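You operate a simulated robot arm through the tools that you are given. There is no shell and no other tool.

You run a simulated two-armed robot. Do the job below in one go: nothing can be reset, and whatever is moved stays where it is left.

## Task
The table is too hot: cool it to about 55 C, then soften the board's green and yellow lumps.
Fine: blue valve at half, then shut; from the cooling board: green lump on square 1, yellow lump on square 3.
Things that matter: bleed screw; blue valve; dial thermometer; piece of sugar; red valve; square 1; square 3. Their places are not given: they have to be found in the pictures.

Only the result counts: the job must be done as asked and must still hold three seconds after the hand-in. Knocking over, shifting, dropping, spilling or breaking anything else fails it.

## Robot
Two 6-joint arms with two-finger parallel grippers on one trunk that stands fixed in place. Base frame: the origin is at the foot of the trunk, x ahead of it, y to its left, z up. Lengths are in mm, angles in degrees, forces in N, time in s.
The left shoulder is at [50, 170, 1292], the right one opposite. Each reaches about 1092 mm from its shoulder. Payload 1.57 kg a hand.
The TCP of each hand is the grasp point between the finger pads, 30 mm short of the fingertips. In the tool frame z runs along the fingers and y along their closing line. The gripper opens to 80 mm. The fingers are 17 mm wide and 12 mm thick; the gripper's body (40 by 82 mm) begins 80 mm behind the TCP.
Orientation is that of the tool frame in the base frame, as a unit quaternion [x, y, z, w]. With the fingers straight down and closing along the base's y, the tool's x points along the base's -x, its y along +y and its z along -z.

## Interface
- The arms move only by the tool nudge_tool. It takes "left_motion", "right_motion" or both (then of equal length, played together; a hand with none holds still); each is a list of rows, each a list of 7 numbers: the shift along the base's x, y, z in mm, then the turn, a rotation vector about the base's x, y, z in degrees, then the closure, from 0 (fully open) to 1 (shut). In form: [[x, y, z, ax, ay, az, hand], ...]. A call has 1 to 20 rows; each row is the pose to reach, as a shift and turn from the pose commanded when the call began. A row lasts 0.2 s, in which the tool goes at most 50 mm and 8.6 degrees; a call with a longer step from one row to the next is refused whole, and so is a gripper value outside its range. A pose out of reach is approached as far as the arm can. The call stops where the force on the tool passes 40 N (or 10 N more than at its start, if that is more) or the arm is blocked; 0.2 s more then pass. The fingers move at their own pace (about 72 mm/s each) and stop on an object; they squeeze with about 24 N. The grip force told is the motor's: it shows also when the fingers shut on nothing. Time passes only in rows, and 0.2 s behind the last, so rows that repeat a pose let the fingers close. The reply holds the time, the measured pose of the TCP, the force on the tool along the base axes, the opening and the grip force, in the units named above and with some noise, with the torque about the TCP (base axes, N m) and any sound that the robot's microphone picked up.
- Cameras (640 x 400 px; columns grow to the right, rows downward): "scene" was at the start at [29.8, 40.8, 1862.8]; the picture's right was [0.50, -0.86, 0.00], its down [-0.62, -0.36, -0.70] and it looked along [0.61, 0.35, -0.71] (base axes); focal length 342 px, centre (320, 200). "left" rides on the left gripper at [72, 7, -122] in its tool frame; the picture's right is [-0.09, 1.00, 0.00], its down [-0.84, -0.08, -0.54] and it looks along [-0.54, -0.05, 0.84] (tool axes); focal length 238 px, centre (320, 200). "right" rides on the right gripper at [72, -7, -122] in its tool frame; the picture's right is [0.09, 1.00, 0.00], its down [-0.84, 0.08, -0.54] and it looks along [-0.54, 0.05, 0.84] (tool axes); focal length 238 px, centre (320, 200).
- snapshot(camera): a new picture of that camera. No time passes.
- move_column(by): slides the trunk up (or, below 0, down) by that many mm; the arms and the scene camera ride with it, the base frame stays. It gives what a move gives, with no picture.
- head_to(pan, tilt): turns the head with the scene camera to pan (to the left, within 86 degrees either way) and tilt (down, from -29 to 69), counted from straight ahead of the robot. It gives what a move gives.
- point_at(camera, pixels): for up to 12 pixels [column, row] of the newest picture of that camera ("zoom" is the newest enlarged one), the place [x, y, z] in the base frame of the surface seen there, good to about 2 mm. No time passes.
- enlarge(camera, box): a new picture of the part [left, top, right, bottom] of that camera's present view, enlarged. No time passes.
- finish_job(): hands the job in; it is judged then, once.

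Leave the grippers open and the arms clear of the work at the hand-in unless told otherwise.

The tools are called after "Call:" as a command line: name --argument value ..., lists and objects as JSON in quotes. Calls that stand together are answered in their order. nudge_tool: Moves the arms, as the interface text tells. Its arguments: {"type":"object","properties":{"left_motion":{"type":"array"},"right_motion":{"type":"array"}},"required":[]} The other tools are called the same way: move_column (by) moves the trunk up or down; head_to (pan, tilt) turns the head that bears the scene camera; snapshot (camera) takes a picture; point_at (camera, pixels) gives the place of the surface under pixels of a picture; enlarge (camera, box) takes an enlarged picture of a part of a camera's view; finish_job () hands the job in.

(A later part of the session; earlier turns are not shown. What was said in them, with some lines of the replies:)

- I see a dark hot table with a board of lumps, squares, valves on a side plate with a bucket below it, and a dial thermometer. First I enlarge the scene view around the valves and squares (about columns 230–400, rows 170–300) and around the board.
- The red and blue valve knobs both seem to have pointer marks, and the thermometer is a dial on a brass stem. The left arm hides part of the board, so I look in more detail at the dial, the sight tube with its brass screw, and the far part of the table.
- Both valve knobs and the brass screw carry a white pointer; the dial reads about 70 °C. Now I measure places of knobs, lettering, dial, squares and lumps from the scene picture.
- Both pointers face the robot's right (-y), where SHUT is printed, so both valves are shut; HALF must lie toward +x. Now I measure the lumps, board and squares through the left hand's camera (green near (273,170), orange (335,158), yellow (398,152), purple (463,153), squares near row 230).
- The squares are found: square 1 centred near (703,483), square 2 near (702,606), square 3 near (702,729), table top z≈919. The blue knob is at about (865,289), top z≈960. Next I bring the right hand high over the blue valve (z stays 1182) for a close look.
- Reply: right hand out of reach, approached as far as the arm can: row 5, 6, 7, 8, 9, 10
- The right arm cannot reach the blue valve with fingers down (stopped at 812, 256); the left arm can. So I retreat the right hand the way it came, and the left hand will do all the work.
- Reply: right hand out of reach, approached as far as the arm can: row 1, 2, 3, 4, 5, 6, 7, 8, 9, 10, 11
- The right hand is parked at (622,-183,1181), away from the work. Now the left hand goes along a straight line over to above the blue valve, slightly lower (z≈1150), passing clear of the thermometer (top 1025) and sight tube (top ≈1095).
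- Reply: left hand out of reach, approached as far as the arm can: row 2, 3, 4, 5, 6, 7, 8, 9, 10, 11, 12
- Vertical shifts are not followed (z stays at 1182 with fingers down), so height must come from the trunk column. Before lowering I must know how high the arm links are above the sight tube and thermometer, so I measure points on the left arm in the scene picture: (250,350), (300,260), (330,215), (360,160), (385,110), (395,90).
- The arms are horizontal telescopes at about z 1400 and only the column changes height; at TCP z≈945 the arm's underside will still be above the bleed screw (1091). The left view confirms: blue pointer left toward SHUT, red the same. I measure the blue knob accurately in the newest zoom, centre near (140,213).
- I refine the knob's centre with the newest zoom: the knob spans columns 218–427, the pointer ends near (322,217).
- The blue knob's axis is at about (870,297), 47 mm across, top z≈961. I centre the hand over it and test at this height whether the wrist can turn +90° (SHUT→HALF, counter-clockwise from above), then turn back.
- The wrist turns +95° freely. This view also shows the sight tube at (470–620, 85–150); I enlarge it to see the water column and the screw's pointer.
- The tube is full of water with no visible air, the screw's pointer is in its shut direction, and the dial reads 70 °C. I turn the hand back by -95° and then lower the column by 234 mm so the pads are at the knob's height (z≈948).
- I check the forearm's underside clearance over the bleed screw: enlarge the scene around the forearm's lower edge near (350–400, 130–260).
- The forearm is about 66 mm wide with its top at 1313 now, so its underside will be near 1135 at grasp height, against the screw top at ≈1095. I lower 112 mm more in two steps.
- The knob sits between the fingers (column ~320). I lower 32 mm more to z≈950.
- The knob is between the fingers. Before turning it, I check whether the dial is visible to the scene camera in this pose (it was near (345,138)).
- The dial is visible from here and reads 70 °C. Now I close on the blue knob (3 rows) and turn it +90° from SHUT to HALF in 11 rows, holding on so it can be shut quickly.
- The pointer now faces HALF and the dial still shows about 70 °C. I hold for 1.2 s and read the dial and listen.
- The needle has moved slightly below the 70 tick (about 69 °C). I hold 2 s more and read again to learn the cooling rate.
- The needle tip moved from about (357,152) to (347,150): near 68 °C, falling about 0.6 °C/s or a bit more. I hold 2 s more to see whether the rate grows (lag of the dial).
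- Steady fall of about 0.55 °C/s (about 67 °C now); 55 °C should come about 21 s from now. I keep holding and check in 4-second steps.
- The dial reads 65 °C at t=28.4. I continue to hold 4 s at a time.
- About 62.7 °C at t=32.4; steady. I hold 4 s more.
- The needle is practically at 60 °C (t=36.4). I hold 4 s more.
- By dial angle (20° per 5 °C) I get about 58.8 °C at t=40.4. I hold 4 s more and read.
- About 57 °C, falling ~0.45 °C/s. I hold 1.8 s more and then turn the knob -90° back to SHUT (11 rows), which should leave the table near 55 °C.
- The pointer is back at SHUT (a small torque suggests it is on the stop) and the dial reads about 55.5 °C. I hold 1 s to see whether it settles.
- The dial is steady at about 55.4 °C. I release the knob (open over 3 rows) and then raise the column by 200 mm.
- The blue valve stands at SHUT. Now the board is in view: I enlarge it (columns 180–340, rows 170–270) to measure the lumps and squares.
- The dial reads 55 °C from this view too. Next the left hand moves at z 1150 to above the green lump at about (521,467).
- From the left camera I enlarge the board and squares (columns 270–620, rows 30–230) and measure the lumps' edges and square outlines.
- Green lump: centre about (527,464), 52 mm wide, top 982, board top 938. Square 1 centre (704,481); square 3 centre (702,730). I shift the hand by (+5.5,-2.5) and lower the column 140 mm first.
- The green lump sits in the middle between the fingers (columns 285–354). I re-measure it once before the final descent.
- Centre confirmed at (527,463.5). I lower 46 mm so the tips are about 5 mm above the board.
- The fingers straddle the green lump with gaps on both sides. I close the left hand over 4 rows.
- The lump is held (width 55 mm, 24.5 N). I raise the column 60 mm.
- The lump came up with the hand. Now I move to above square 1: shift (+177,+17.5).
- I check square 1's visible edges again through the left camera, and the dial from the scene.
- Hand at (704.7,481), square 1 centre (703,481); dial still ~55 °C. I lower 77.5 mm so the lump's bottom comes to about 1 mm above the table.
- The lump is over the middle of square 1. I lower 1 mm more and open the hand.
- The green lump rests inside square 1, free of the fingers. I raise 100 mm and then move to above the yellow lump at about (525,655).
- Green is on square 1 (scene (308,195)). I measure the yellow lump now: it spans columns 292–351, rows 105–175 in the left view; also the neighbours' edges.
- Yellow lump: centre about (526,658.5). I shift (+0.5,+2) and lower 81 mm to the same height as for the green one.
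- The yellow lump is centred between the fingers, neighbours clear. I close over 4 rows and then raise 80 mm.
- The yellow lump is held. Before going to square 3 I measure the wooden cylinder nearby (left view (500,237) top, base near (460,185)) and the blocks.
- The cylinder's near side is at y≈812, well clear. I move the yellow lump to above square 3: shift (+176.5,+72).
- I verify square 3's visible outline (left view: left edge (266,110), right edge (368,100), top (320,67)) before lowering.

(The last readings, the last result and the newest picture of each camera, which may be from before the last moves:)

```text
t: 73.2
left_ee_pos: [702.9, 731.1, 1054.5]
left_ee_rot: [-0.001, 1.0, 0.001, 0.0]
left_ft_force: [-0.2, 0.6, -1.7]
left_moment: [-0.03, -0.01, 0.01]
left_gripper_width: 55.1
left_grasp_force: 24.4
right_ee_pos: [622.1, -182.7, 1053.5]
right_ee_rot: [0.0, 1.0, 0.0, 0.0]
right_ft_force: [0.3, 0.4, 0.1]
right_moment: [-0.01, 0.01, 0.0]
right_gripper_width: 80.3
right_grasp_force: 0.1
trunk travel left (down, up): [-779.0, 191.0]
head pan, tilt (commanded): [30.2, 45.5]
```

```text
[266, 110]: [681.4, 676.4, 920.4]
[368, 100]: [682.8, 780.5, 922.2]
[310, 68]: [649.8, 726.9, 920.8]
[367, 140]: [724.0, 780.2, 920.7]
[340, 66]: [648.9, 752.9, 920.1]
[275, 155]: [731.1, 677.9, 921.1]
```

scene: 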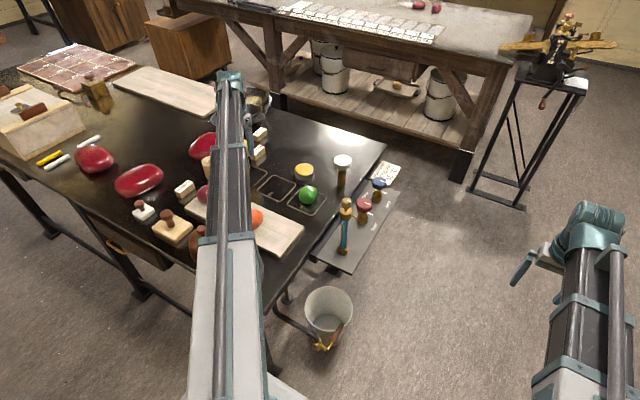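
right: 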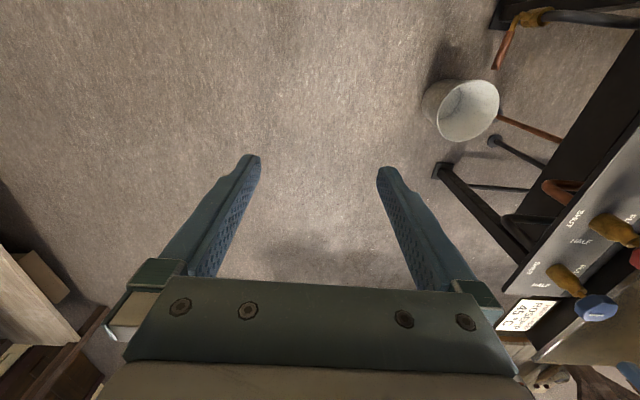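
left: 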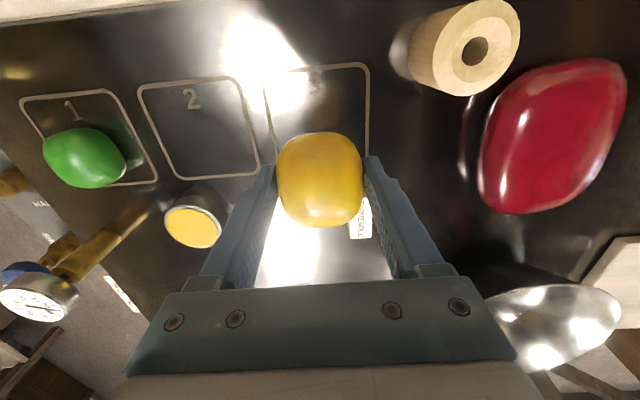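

Square 3 centre is about (703,728.5); the hand is within 2–3 mm. I lower 98 mm, about the height used for the green lump.

Call:
move_column --by -98

Call:
snapshot --camera "left"

```text
t: 74.5
left_ee_pos: [702.1, 730.1, 956.8]
left_ee_rot: [0.001, 1.0, 0.001, 0.0]
left_ft_force: [-0.8, -0.1, 0.1]
left_moment: [0.02, 0.08, 0.01]
left_gripper_width: 54.9
left_grasp_force: 23.6
right_ee_pos: [623.4, -181.6, 956.0]
right_ee_rot: [0.0, 1.0, 0.0, 0.0]
right_ft_force: [-0.5, 0.0, 0.0]
right_moment: [0.01, -0.02, 0.0]
right_gripper_width: 80.0
right_grasp_force: 0.0
trunk travel left (down, up): [-681.0, 289.0]
head pan, tilt (commanded): [30.2, 45.5]
```

```text
taken
```

left: 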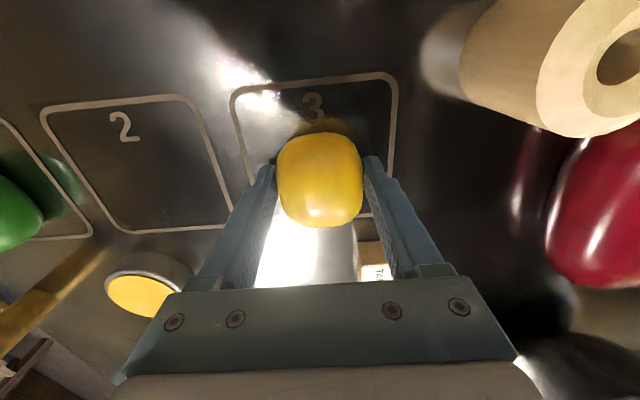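

The yellow lump is just touching or about to touch the table inside square 3. I lower 0.7 mm and open the hand gradually.

Call:
move_column --by -0.7

Call:
nudge_tool --left_motion '[[0, 0, 0, 0, 0, 0, 0.5], [0, 0, 0, 0, 0, 0, 0], [0, 0, 0, 0, 0, 0, 0], [0, 0, 0, 0, 0, 0, 0]]'

Call:
snapshot --camera "left"

```text
t: 75.0
left_ee_pos: [704.2, 730.0, 956.5]
left_ee_rot: [0.0, 1.0, 0.0, 0.001]
left_ft_force: [-0.1, 1.1, 7.7]
left_moment: [-0.04, -0.02, 0.04]
left_gripper_width: 55.1
left_grasp_force: 24.3
right_ee_pos: [620.5, -182.6, 956.3]
right_ee_rot: [0.0, 1.0, -0.001, 0.0]
right_ft_force: [0.5, -1.0, -0.1]
right_moment: [-0.01, -0.01, 0.05]
right_gripper_width: 80.0
right_grasp_force: 0.1
trunk travel left (down, up): [-681.0, 289.0]
head pan, tilt (commanded): [30.2, 45.5]
```

```text
t: 76.0
left_ee_pos: [703.6, 730.4, 955.9]
left_ee_rot: [0.0, 1.0, 0.0, 0.001]
left_ft_force: [-0.1, -0.1, 0.4]
left_moment: [0.0, 0.0, -0.03]
left_gripper_width: 80.2
left_grasp_force: 0.1
right_ee_pos: [622.4, -182.9, 955.2]
right_ee_rot: [0.0, 1.0, 0.0, 0.0]
right_ft_force: [0.1, -0.3, -0.2]
right_moment: [0.02, 0.01, 0.01]
right_gripper_width: 80.2
right_grasp_force: 0.0
trunk travel left (down, up): [-681.0, 289.0]
head pan, tilt (commanded): [30.2, 45.5]
```

```text
taken
```

left: 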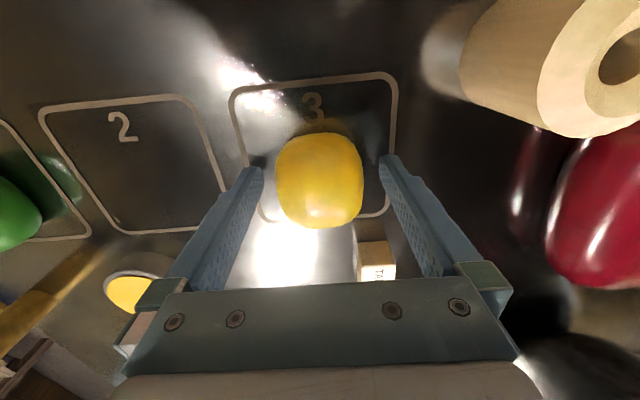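

The yellow lump stands free inside square 3. I raise the column 200 mm and draw the left hand back to about (450,640), then look at everything.

Call:
move_column --by 200

Call:
nudge_tool --left_motion '[[-42, -15, 0, 0, 0, 0, 0], [-84, -30, 0, 0, 0, 0, 0], [-126, -45, 0, 0, 0, 0, 0], [-168, -60, 0, 0, 0, 0, 0], [-210, -75, 0, 0, 0, 0, 0], [-253, -90, 0, 0, 0, 0, 0], [-253, -90, 0, 0, 0, 0, 0]]'

Call:
snapshot --camera "scene"

Call:
enlarge --camera "scene" --box '[230, 165, 400, 271]'

```text
t: 78.2
left_ee_pos: [704.5, 731.0, 1155.7]
left_ee_rot: [0.0, 1.0, 0.0, -0.001]
left_ft_force: [-0.2, 0.4, -0.4]
left_moment: [-0.09, 0.04, -0.03]
left_gripper_width: 80.2
left_grasp_force: 0.1
right_ee_pos: [622.3, -181.9, 1154.5]
right_ee_rot: [0.0, 1.0, 0.0, 0.0]
right_ft_force: [0.2, 0.3, 0.0]
right_moment: [0.02, 0.03, 0.01]
right_gripper_width: 80.2
right_grasp_force: 0.0
trunk travel left (down, up): [-881.0, 89.0]
head pan, tilt (commanded): [30.2, 45.5]
```

```text
t: 79.8
left_ee_pos: [451.3, 640.3, 1156.1]
left_ee_rot: [0.0, 1.0, 0.0, 0.0]
left_ft_force: [0.7, 1.0, -0.8]
left_moment: [0.0, 0.0, -0.02]
left_gripper_width: 80.0
left_grasp_force: 0.1
right_ee_pos: [622.7, -183.6, 1154.6]
right_ee_rot: [0.0, 1.0, 0.0, 0.0]
right_ft_force: [0.6, 0.6, -0.1]
right_moment: [0.02, 0.0, 0.02]
right_gripper_width: 79.9
right_grasp_force: 0.1
trunk travel left (down, up): [-881.0, 89.0]
head pan, tilt (commanded): [30.2, 45.5]
```

```text
taken
```

scene: 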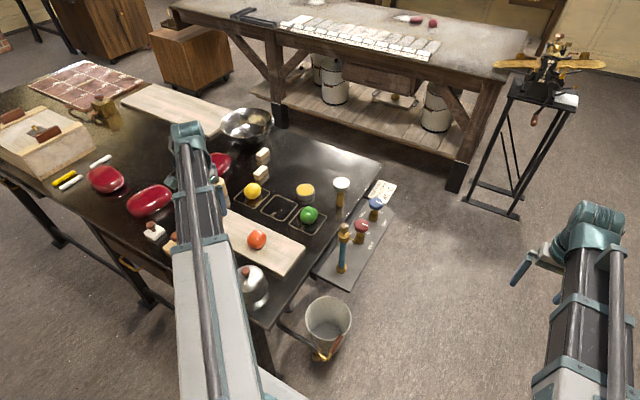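

```text
3.76 times, centred on (315, 218) of scene
```

zoom: 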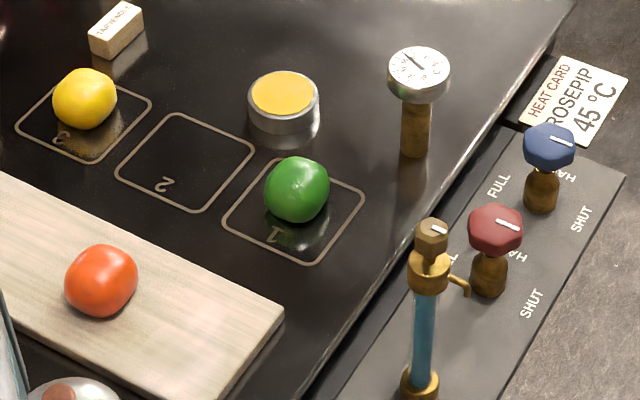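

Green is on square 1, yellow on square 3, both valves at SHUT. I read the dial and measure the lumps' heights so I can see if they soften with time.

Call:
point_at --camera "zoom" --pixels '[[297, 180], [85, 92], [100, 275], [297, 165], [265, 190], [329, 190], [297, 215], [54, 100], [116, 100], [88, 72]]'

Call:
enlarge --camera "scene" --box '[322, 170, 362, 195]'

Call:
enlarge --camera "scene" --box '[232, 175, 332, 240]'

```text
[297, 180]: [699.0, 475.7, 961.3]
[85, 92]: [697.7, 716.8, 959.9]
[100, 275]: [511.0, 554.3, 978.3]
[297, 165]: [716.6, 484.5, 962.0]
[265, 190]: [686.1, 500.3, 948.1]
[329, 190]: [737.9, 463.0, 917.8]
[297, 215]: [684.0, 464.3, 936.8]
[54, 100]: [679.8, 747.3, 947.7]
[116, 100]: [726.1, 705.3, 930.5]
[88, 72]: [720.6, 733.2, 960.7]
```

```text
16.00 times, centred on (342, 182) of scene
```

zoom: 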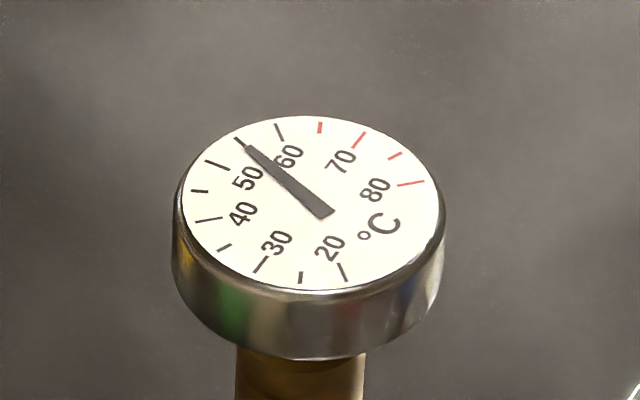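

```text
6.15 times, centred on (282, 208) of scene
```

zoom: 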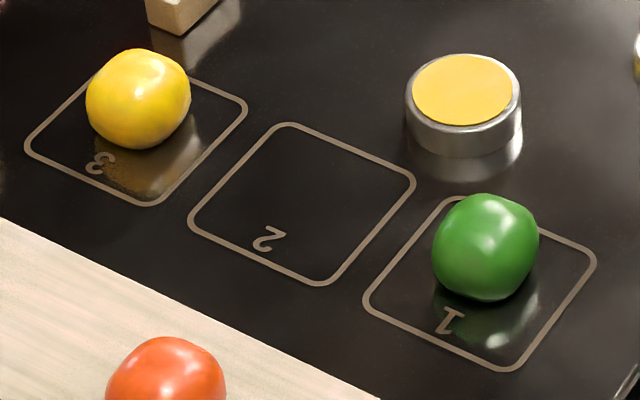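

The dial reads 55 °C. The lumps may need time on the warm plate, so I wait 8 s with the hands still, watching dial and lumps.

Call:
nudge_tool --left_motion '[[0, 0, 0, 0, 0, 0, 0], [0, 0, 0, 0, 0, 0, 0], [0, 0, 0, 0, 0, 0, 0], [0, 0, 0, 0, 0, 0, 0], [0, 0, 0, 0, 0, 0, 0], [0, 0, 0, 0, 0, 0, 0], [0, 0, 0, 0, 0, 0, 0], [0, 0, 0, 0, 0, 0, 0], [0, 0, 0, 0, 0, 0, 0], [0, 0, 0, 0, 0, 0, 0], [0, 0, 0, 0, 0, 0, 0], [0, 0, 0, 0, 0, 0, 0], [0, 0, 0, 0, 0, 0, 0], [0, 0, 0, 0, 0, 0, 0], [0, 0, 0, 0, 0, 0, 0], [0, 0, 0, 0, 0, 0, 0], [0, 0, 0, 0, 0, 0, 0], [0, 0, 0, 0, 0, 0, 0], [0, 0, 0, 0, 0, 0, 0], [0, 0, 0, 0, 0, 0, 0]]'

Call:
nudge_tool --left_motion '[[0, 0, 0, 0, 0, 0, 0], [0, 0, 0, 0, 0, 0, 0], [0, 0, 0, 0, 0, 0, 0], [0, 0, 0, 0, 0, 0, 0], [0, 0, 0, 0, 0, 0, 0], [0, 0, 0, 0, 0, 0, 0], [0, 0, 0, 0, 0, 0, 0], [0, 0, 0, 0, 0, 0, 0], [0, 0, 0, 0, 0, 0, 0], [0, 0, 0, 0, 0, 0, 0], [0, 0, 0, 0, 0, 0, 0], [0, 0, 0, 0, 0, 0, 0], [0, 0, 0, 0, 0, 0, 0], [0, 0, 0, 0, 0, 0, 0], [0, 0, 0, 0, 0, 0, 0], [0, 0, 0, 0, 0, 0, 0], [0, 0, 0, 0, 0, 0, 0], [0, 0, 0, 0, 0, 0, 0], [0, 0, 0, 0, 0, 0, 0], [0, 0, 0, 0, 0, 0, 0]]'

Call:
enlarge --camera "scene" --box '[322, 170, 362, 195]'

Call:
enlarge --camera "scene" --box '[232, 175, 332, 240]'

```text
t: 84.0
left_ee_pos: [450.3, 639.8, 1155.9]
left_ee_rot: [0.0, 1.0, 0.0, 0.001]
left_ft_force: [0.6, -0.2, -0.2]
left_moment: [0.0, -0.03, 0.01]
left_gripper_width: 80.0
left_grasp_force: 0.0
right_ee_pos: [621.1, -182.3, 1155.7]
right_ee_rot: [0.0, 1.0, 0.0, 0.0]
right_ft_force: [-0.4, -0.2, 0.1]
right_moment: [-0.01, -0.01, 0.0]
right_gripper_width: 80.0
right_grasp_force: 0.2
trunk travel left (down, up): [-881.0, 89.0]
head pan, tilt (commanded): [30.2, 45.5]
```

```text
t: 88.2
left_ee_pos: [450.3, 640.3, 1156.3]
left_ee_rot: [-0.001, 1.0, 0.0, 0.0]
left_ft_force: [0.5, 0.0, 0.0]
left_moment: [0.02, 0.05, 0.03]
left_gripper_width: 79.6
left_grasp_force: 0.0
right_ee_pos: [622.0, -182.5, 1155.6]
right_ee_rot: [0.001, 1.0, 0.0, 0.0]
right_ft_force: [0.2, 0.0, -0.5]
right_moment: [0.0, -0.03, 0.01]
right_gripper_width: 80.1
right_grasp_force: 0.0
trunk travel left (down, up): [-881.0, 89.0]
head pan, tilt (commanded): [30.2, 45.5]
```

```text
16.00 times, centred on (342, 182) of scene
```

zoom: 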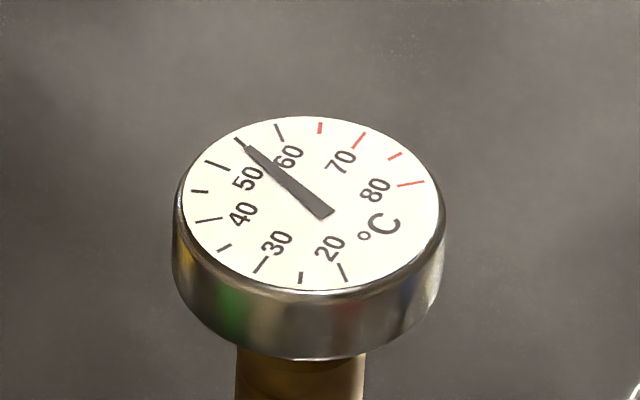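

```text
6.15 times, centred on (282, 208) of scene
```

zoom: 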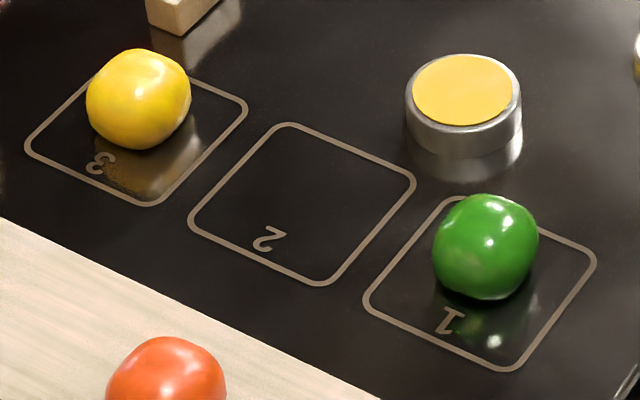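

The dial holds 55 °C. The green lump now looks glossier (sharp highlights), yellow less so: the sugar is softening. I wait 8 s more and compare.

Call:
nudge_tool --left_motion '[[0, 0, 0, 0, 0, 0, 0], [0, 0, 0, 0, 0, 0, 0], [0, 0, 0, 0, 0, 0, 0], [0, 0, 0, 0, 0, 0, 0], [0, 0, 0, 0, 0, 0, 0], [0, 0, 0, 0, 0, 0, 0], [0, 0, 0, 0, 0, 0, 0], [0, 0, 0, 0, 0, 0, 0], [0, 0, 0, 0, 0, 0, 0], [0, 0, 0, 0, 0, 0, 0], [0, 0, 0, 0, 0, 0, 0], [0, 0, 0, 0, 0, 0, 0], [0, 0, 0, 0, 0, 0, 0], [0, 0, 0, 0, 0, 0, 0], [0, 0, 0, 0, 0, 0, 0], [0, 0, 0, 0, 0, 0, 0], [0, 0, 0, 0, 0, 0, 0], [0, 0, 0, 0, 0, 0, 0], [0, 0, 0, 0, 0, 0, 0], [0, 0, 0, 0, 0, 0, 0]]'

Call:
nudge_tool --left_motion '[[0, 0, 0, 0, 0, 0, 0], [0, 0, 0, 0, 0, 0, 0], [0, 0, 0, 0, 0, 0, 0], [0, 0, 0, 0, 0, 0, 0], [0, 0, 0, 0, 0, 0, 0], [0, 0, 0, 0, 0, 0, 0], [0, 0, 0, 0, 0, 0, 0], [0, 0, 0, 0, 0, 0, 0], [0, 0, 0, 0, 0, 0, 0], [0, 0, 0, 0, 0, 0, 0], [0, 0, 0, 0, 0, 0, 0], [0, 0, 0, 0, 0, 0, 0], [0, 0, 0, 0, 0, 0, 0], [0, 0, 0, 0, 0, 0, 0], [0, 0, 0, 0, 0, 0, 0], [0, 0, 0, 0, 0, 0, 0], [0, 0, 0, 0, 0, 0, 0], [0, 0, 0, 0, 0, 0, 0], [0, 0, 0, 0, 0, 0, 0], [0, 0, 0, 0, 0, 0, 0]]'

Call:
enlarge --camera "scene" --box '[322, 170, 362, 195]'

Call:
enlarge --camera "scene" --box '[232, 175, 332, 240]'

Call:
point_at --camera "zoom" --pixels '[[490, 220], [140, 75], [485, 235], [135, 90]]'

```text
t: 92.4
left_ee_pos: [451.3, 640.8, 1155.8]
left_ee_rot: [-0.001, 1.0, 0.0, 0.0]
left_ft_force: [0.1, 1.2, -0.7]
left_moment: [-0.01, 0.02, 0.01]
left_gripper_width: 80.0
left_grasp_force: 0.0
right_ee_pos: [622.3, -182.5, 1155.5]
right_ee_rot: [0.0, 1.0, 0.0, 0.001]
right_ft_force: [-0.7, -0.4, -0.3]
right_moment: [0.01, -0.04, -0.05]
right_gripper_width: 79.8
right_grasp_force: 0.0
trunk travel left (down, up): [-881.0, 89.0]
head pan, tilt (commanded): [30.2, 45.5]
```

```text
t: 96.6
left_ee_pos: [450.7, 640.7, 1155.3]
left_ee_rot: [0.0, 1.0, 0.0, 0.0]
left_ft_force: [-0.4, 0.3, 0.4]
left_moment: [0.02, 0.01, 0.03]
left_gripper_width: 79.9
left_grasp_force: 0.0
right_ee_pos: [622.0, -183.0, 1156.0]
right_ee_rot: [0.0, 1.0, -0.001, 0.0]
right_ft_force: [0.2, -0.1, -0.4]
right_moment: [0.0, 0.03, -0.01]
right_gripper_width: 79.8
right_grasp_force: 0.1
trunk travel left (down, up): [-881.0, 89.0]
head pan, tilt (commanded): [30.2, 45.5]
```

```text
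16.00 times, centred on (342, 182) of scene
```

zoom: 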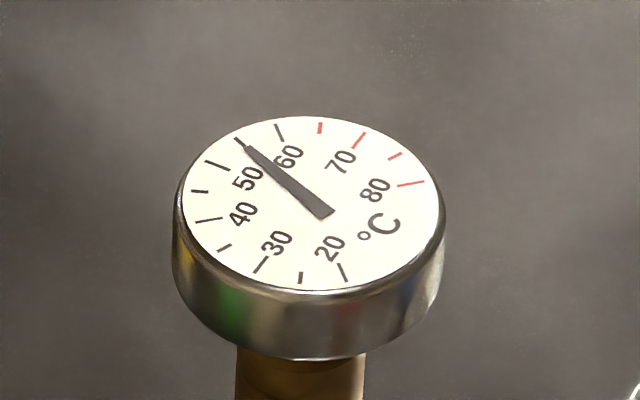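

```text
6.15 times, centred on (282, 208) of scene
```

zoom: 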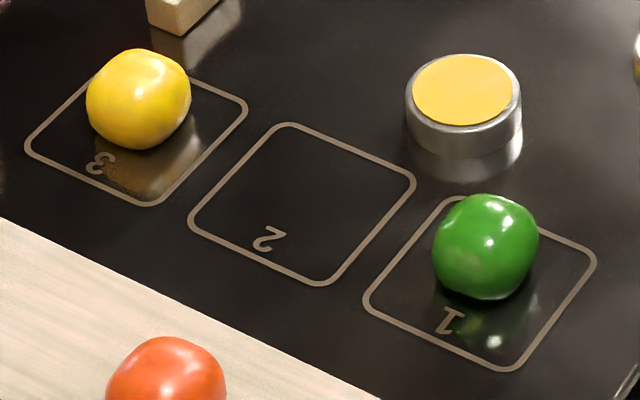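

```text
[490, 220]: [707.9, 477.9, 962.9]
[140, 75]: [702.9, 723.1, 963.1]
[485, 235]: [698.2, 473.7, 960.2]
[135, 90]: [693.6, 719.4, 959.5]
```

The dial remains at 55 °C. I look at each lump closely to compare gloss with the unsoftened orange one.

Call:
enlarge --camera "scene" --box '[240, 178, 272, 203]'

Call:
enlarge --camera "scene" --box '[293, 200, 325, 228]'

Call:
enlarge --camera "scene" --box '[241, 225, 273, 253]'

Call:
snapshot --camera "left"

```text
16.00 times, centred on (256, 190) of scene
```

zoom: 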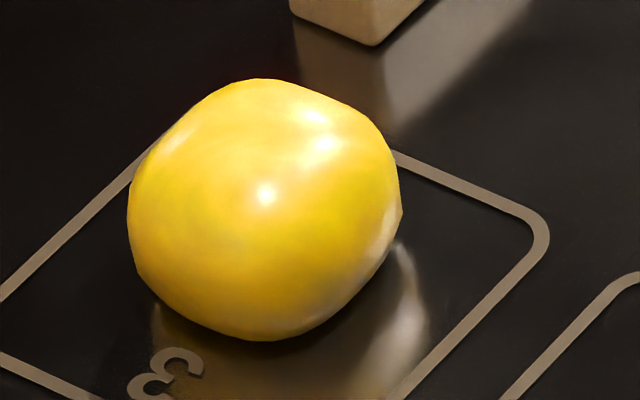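

```text
14.29 times, centred on (309, 214) of scene
```

zoom: 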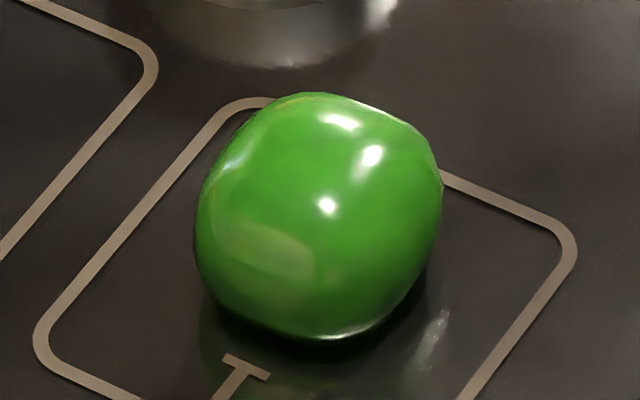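

```text
14.29 times, centred on (257, 239) of scene
```

zoom: 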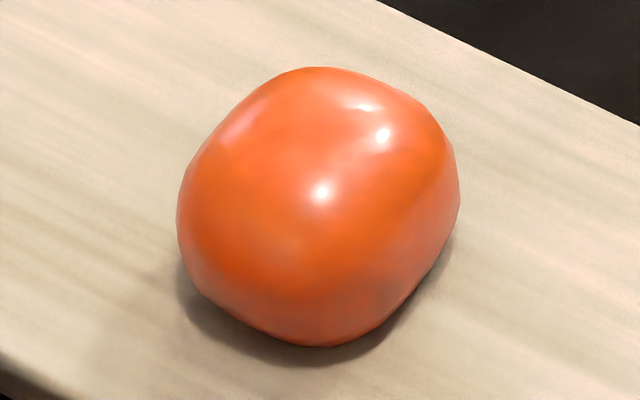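

```text
taken
```

left: 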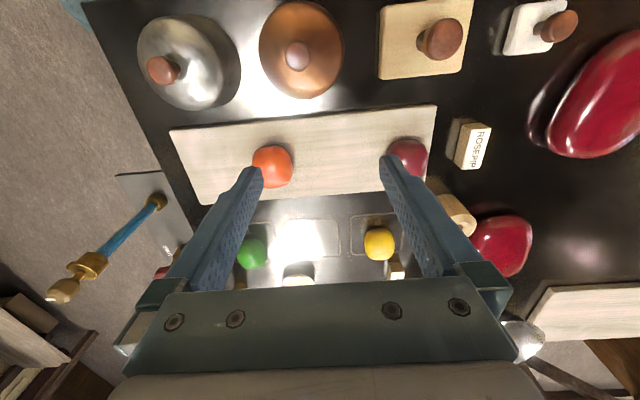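

Green is clearly glossy with mirror-like reflections; yellow still looks like the unsoftened orange. Yellow has been on the plate 20 s only, so I wait 4 s and look again.

Call:
nudge_tool --left_motion '[[0, 0, 0, 0, 0, 0, 0], [0, 0, 0, 0, 0, 0, 0], [0, 0, 0, 0, 0, 0, 0], [0, 0, 0, 0, 0, 0, 0], [0, 0, 0, 0, 0, 0, 0], [0, 0, 0, 0, 0, 0, 0], [0, 0, 0, 0, 0, 0, 0], [0, 0, 0, 0, 0, 0, 0], [0, 0, 0, 0, 0, 0, 0], [0, 0, 0, 0, 0, 0, 0], [0, 0, 0, 0, 0, 0, 0], [0, 0, 0, 0, 0, 0, 0], [0, 0, 0, 0, 0, 0, 0], [0, 0, 0, 0, 0, 0, 0], [0, 0, 0, 0, 0, 0, 0], [0, 0, 0, 0, 0, 0, 0], [0, 0, 0, 0, 0, 0, 0], [0, 0, 0, 0, 0, 0, 0], [0, 0, 0, 0, 0, 0, 0], [0, 0, 0, 0, 0, 0, 0]]'

Call:
enlarge --camera "scene" --box '[240, 178, 272, 203]'

Call:
enlarge --camera "scene" --box '[293, 200, 325, 228]'

Call:
enlarge --camera "scene" --box '[322, 170, 362, 195]'

```text
t: 100.8
left_ee_pos: [451.2, 640.6, 1155.7]
left_ee_rot: [0.001, 1.0, 0.001, -0.001]
left_ft_force: [0.0, 0.4, -0.7]
left_moment: [0.01, 0.03, -0.01]
left_gripper_width: 80.2
left_grasp_force: 0.0
right_ee_pos: [622.3, -182.9, 1156.5]
right_ee_rot: [0.0, 1.0, 0.0, 0.0]
right_ft_force: [-0.7, 0.1, -0.3]
right_moment: [0.04, 0.03, 0.0]
right_gripper_width: 80.0
right_grasp_force: 0.1
trunk travel left (down, up): [-881.0, 89.0]
head pan, tilt (commanded): [30.2, 45.5]
```

```text
16.00 times, centred on (256, 190) of scene
```

zoom: 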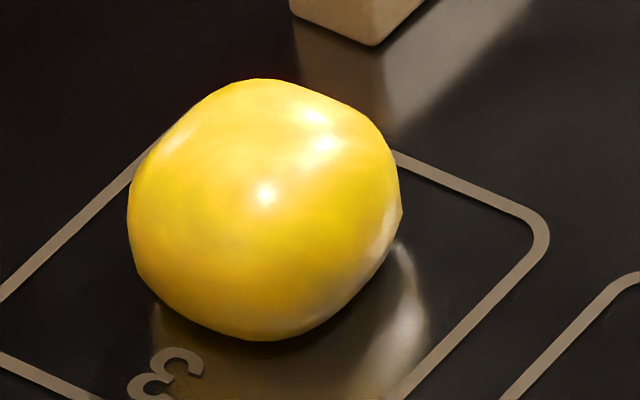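

```text
14.29 times, centred on (309, 214) of scene
```

zoom: 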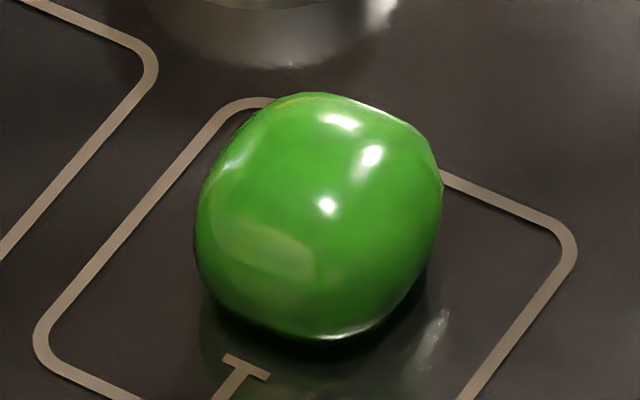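

```text
16.00 times, centred on (342, 182) of scene
```

zoom: 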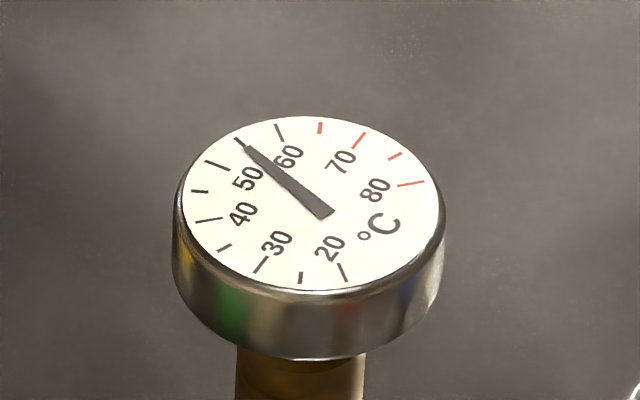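

Yellow still looks matte; the dial is steady at 55 °C. I keep waiting in 8 s portions and compare.

Call:
nudge_tool --left_motion '[[0, 0, 0, 0, 0, 0, 0], [0, 0, 0, 0, 0, 0, 0], [0, 0, 0, 0, 0, 0, 0], [0, 0, 0, 0, 0, 0, 0], [0, 0, 0, 0, 0, 0, 0], [0, 0, 0, 0, 0, 0, 0], [0, 0, 0, 0, 0, 0, 0], [0, 0, 0, 0, 0, 0, 0], [0, 0, 0, 0, 0, 0, 0], [0, 0, 0, 0, 0, 0, 0], [0, 0, 0, 0, 0, 0, 0], [0, 0, 0, 0, 0, 0, 0], [0, 0, 0, 0, 0, 0, 0], [0, 0, 0, 0, 0, 0, 0], [0, 0, 0, 0, 0, 0, 0], [0, 0, 0, 0, 0, 0, 0], [0, 0, 0, 0, 0, 0, 0], [0, 0, 0, 0, 0, 0, 0], [0, 0, 0, 0, 0, 0, 0], [0, 0, 0, 0, 0, 0, 0]]'

Call:
nudge_tool --left_motion '[[0, 0, 0, 0, 0, 0, 0], [0, 0, 0, 0, 0, 0, 0], [0, 0, 0, 0, 0, 0, 0], [0, 0, 0, 0, 0, 0, 0], [0, 0, 0, 0, 0, 0, 0], [0, 0, 0, 0, 0, 0, 0], [0, 0, 0, 0, 0, 0, 0], [0, 0, 0, 0, 0, 0, 0], [0, 0, 0, 0, 0, 0, 0], [0, 0, 0, 0, 0, 0, 0], [0, 0, 0, 0, 0, 0, 0], [0, 0, 0, 0, 0, 0, 0], [0, 0, 0, 0, 0, 0, 0], [0, 0, 0, 0, 0, 0, 0], [0, 0, 0, 0, 0, 0, 0], [0, 0, 0, 0, 0, 0, 0], [0, 0, 0, 0, 0, 0, 0], [0, 0, 0, 0, 0, 0, 0], [0, 0, 0, 0, 0, 0, 0], [0, 0, 0, 0, 0, 0, 0]]'

Call:
enlarge --camera "scene" --box '[240, 178, 272, 203]'

Call:
enlarge --camera "scene" --box '[230, 165, 400, 271]'

```text
t: 105.0
left_ee_pos: [449.6, 640.1, 1155.8]
left_ee_rot: [0.0, 1.0, 0.0, 0.0]
left_ft_force: [0.1, 0.6, -0.4]
left_moment: [0.03, 0.0, 0.02]
left_gripper_width: 79.7
left_grasp_force: 0.0
right_ee_pos: [621.9, -182.1, 1155.9]
right_ee_rot: [-0.001, 1.0, 0.0, 0.0]
right_ft_force: [0.4, -0.3, 0.6]
right_moment: [0.02, 0.03, 0.0]
right_gripper_width: 79.8
right_grasp_force: 0.0
trunk travel left (down, up): [-881.0, 89.0]
head pan, tilt (commanded): [30.2, 45.5]
```

```text
t: 109.2
left_ee_pos: [450.7, 639.4, 1155.7]
left_ee_rot: [0.0, 1.0, 0.0, 0.0]
left_ft_force: [-0.3, -0.9, -0.3]
left_moment: [-0.01, 0.01, 0.01]
left_gripper_width: 79.9
left_grasp_force: 0.0
right_ee_pos: [621.8, -182.9, 1155.3]
right_ee_rot: [0.0, 1.0, 0.0, -0.001]
right_ft_force: [0.1, 0.0, -0.5]
right_moment: [-0.03, -0.01, -0.04]
right_gripper_width: 80.0
right_grasp_force: 0.1
trunk travel left (down, up): [-881.0, 89.0]
head pan, tilt (commanded): [30.2, 45.5]
```

```text
16.00 times, centred on (256, 190) of scene
```

zoom: 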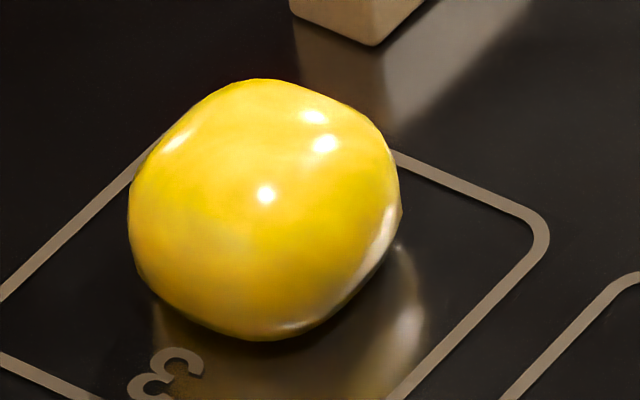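

```text
3.76 times, centred on (315, 218) of scene
```

zoom: 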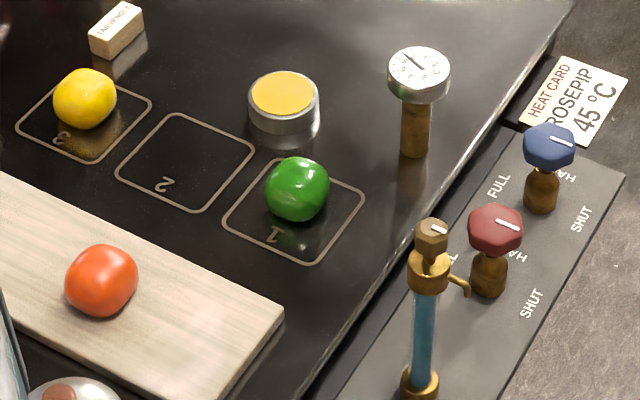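

Now the yellow lump has sharp, glossy highlights as well, so both are softened. I draw the left hand further back (by -70 in x, still high) with a 2 s wait, and do a last check of dial, valves and lumps.

Call:
nudge_tool --left_motion '[[-35, 0, 0, 0, 0, 0, 0], [-70, 0, 0, 0, 0, 0, 0], [-70, 0, 0, 0, 0, 0, 0], [-70, 0, 0, 0, 0, 0, 0], [-70, 0, 0, 0, 0, 0, 0], [-70, 0, 0, 0, 0, 0, 0], [-70, 0, 0, 0, 0, 0, 0], [-70, 0, 0, 0, 0, 0, 0], [-70, 0, 0, 0, 0, 0, 0], [-70, 0, 0, 0, 0, 0, 0], [-70, 0, 0, 0, 0, 0, 0], [-70, 0, 0, 0, 0, 0, 0], [-70, 0, 0, 0, 0, 0, 0], [-70, 0, 0, 0, 0, 0, 0], [-70, 0, 0, 0, 0, 0, 0]]'

Call:
snapshot --camera "scene"

Call:
enlarge --camera "scene" --box '[240, 178, 272, 203]'

Call:
enlarge --camera "scene" --box '[322, 170, 362, 195]'

Call:
enlarge --camera "scene" --box '[335, 190, 400, 250]'

```text
t: 112.4
left_ee_pos: [378.2, 641.5, 1157.0]
left_ee_rot: [-0.001, 1.0, 0.0, 0.0]
left_ft_force: [-0.1, -0.4, 0.4]
left_moment: [0.0, -0.01, -0.02]
left_gripper_width: 80.1
left_grasp_force: 0.0
right_ee_pos: [621.4, -181.7, 1155.2]
right_ee_rot: [0.0, 1.0, 0.0, 0.0]
right_ft_force: [-0.5, -0.6, 0.0]
right_moment: [0.03, 0.01, 0.0]
right_gripper_width: 80.1
right_grasp_force: 0.1
trunk travel left (down, up): [-881.0, 89.0]
head pan, tilt (commanded): [30.2, 45.5]
```

```text
taken
```

scene: 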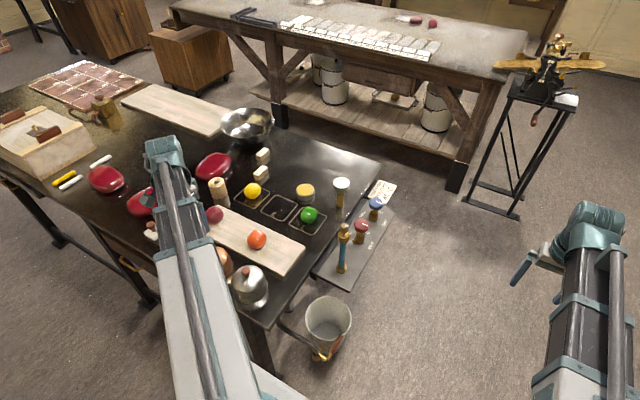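

```text
16.00 times, centred on (256, 190) of scene
```

zoom: 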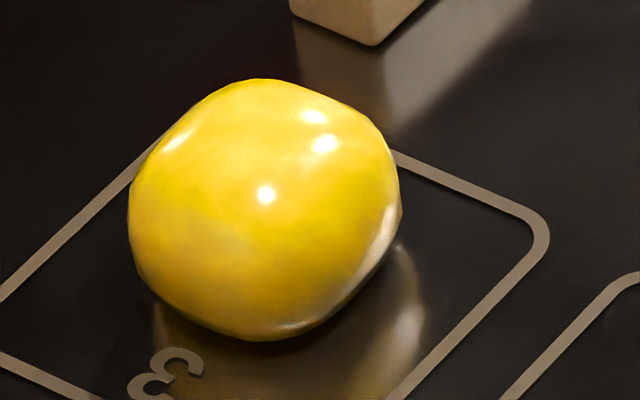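

```text
16.00 times, centred on (342, 182) of scene
```

zoom: 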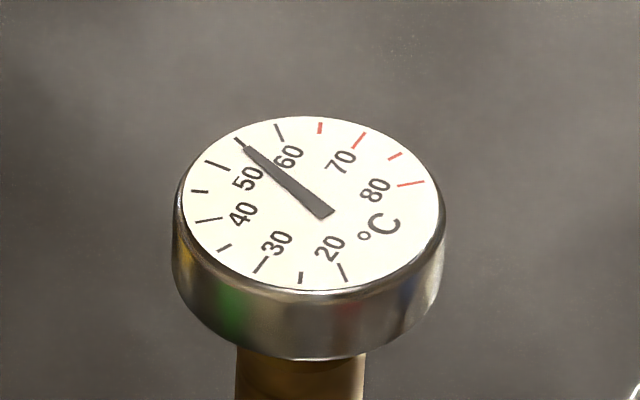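

```text
6.67 times, centred on (368, 220) of scene
```

zoom: 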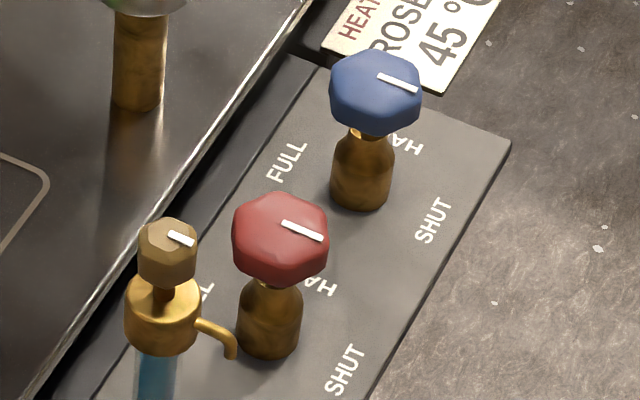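

Dial at 55 °C, both valves shut, green on square 1 and yellow on square 3 are both glossy and soft, nothing else moved, hands open and clear. I hand the job in.

Call:
finish_job

```text
The job is handed in.
```

The job is handed in: the table is at about 55 °C, and the green and yellow lumps are on their squares and look softened.

- **Cooling:** I opened the blue valve to half, watched the dial fall from 70 °C, and shut the valve at about 56 °C. The dial settled at 55 °C and stayed there for the last minute before the hand-in.
- **Lumps:** Green is inside square 1 and yellow is inside square 3, both taken from the cooling board. I judged them soft by their surface. Both turned glossy after about 25–30 s on the plate, while the orange lump still on the board did not. I did not press them to check.
- **The rest:** I left the red valve, the bleed screw and the other two lumps alone, and I saw nothing else move. Both hands are open, raised and clear of the work.
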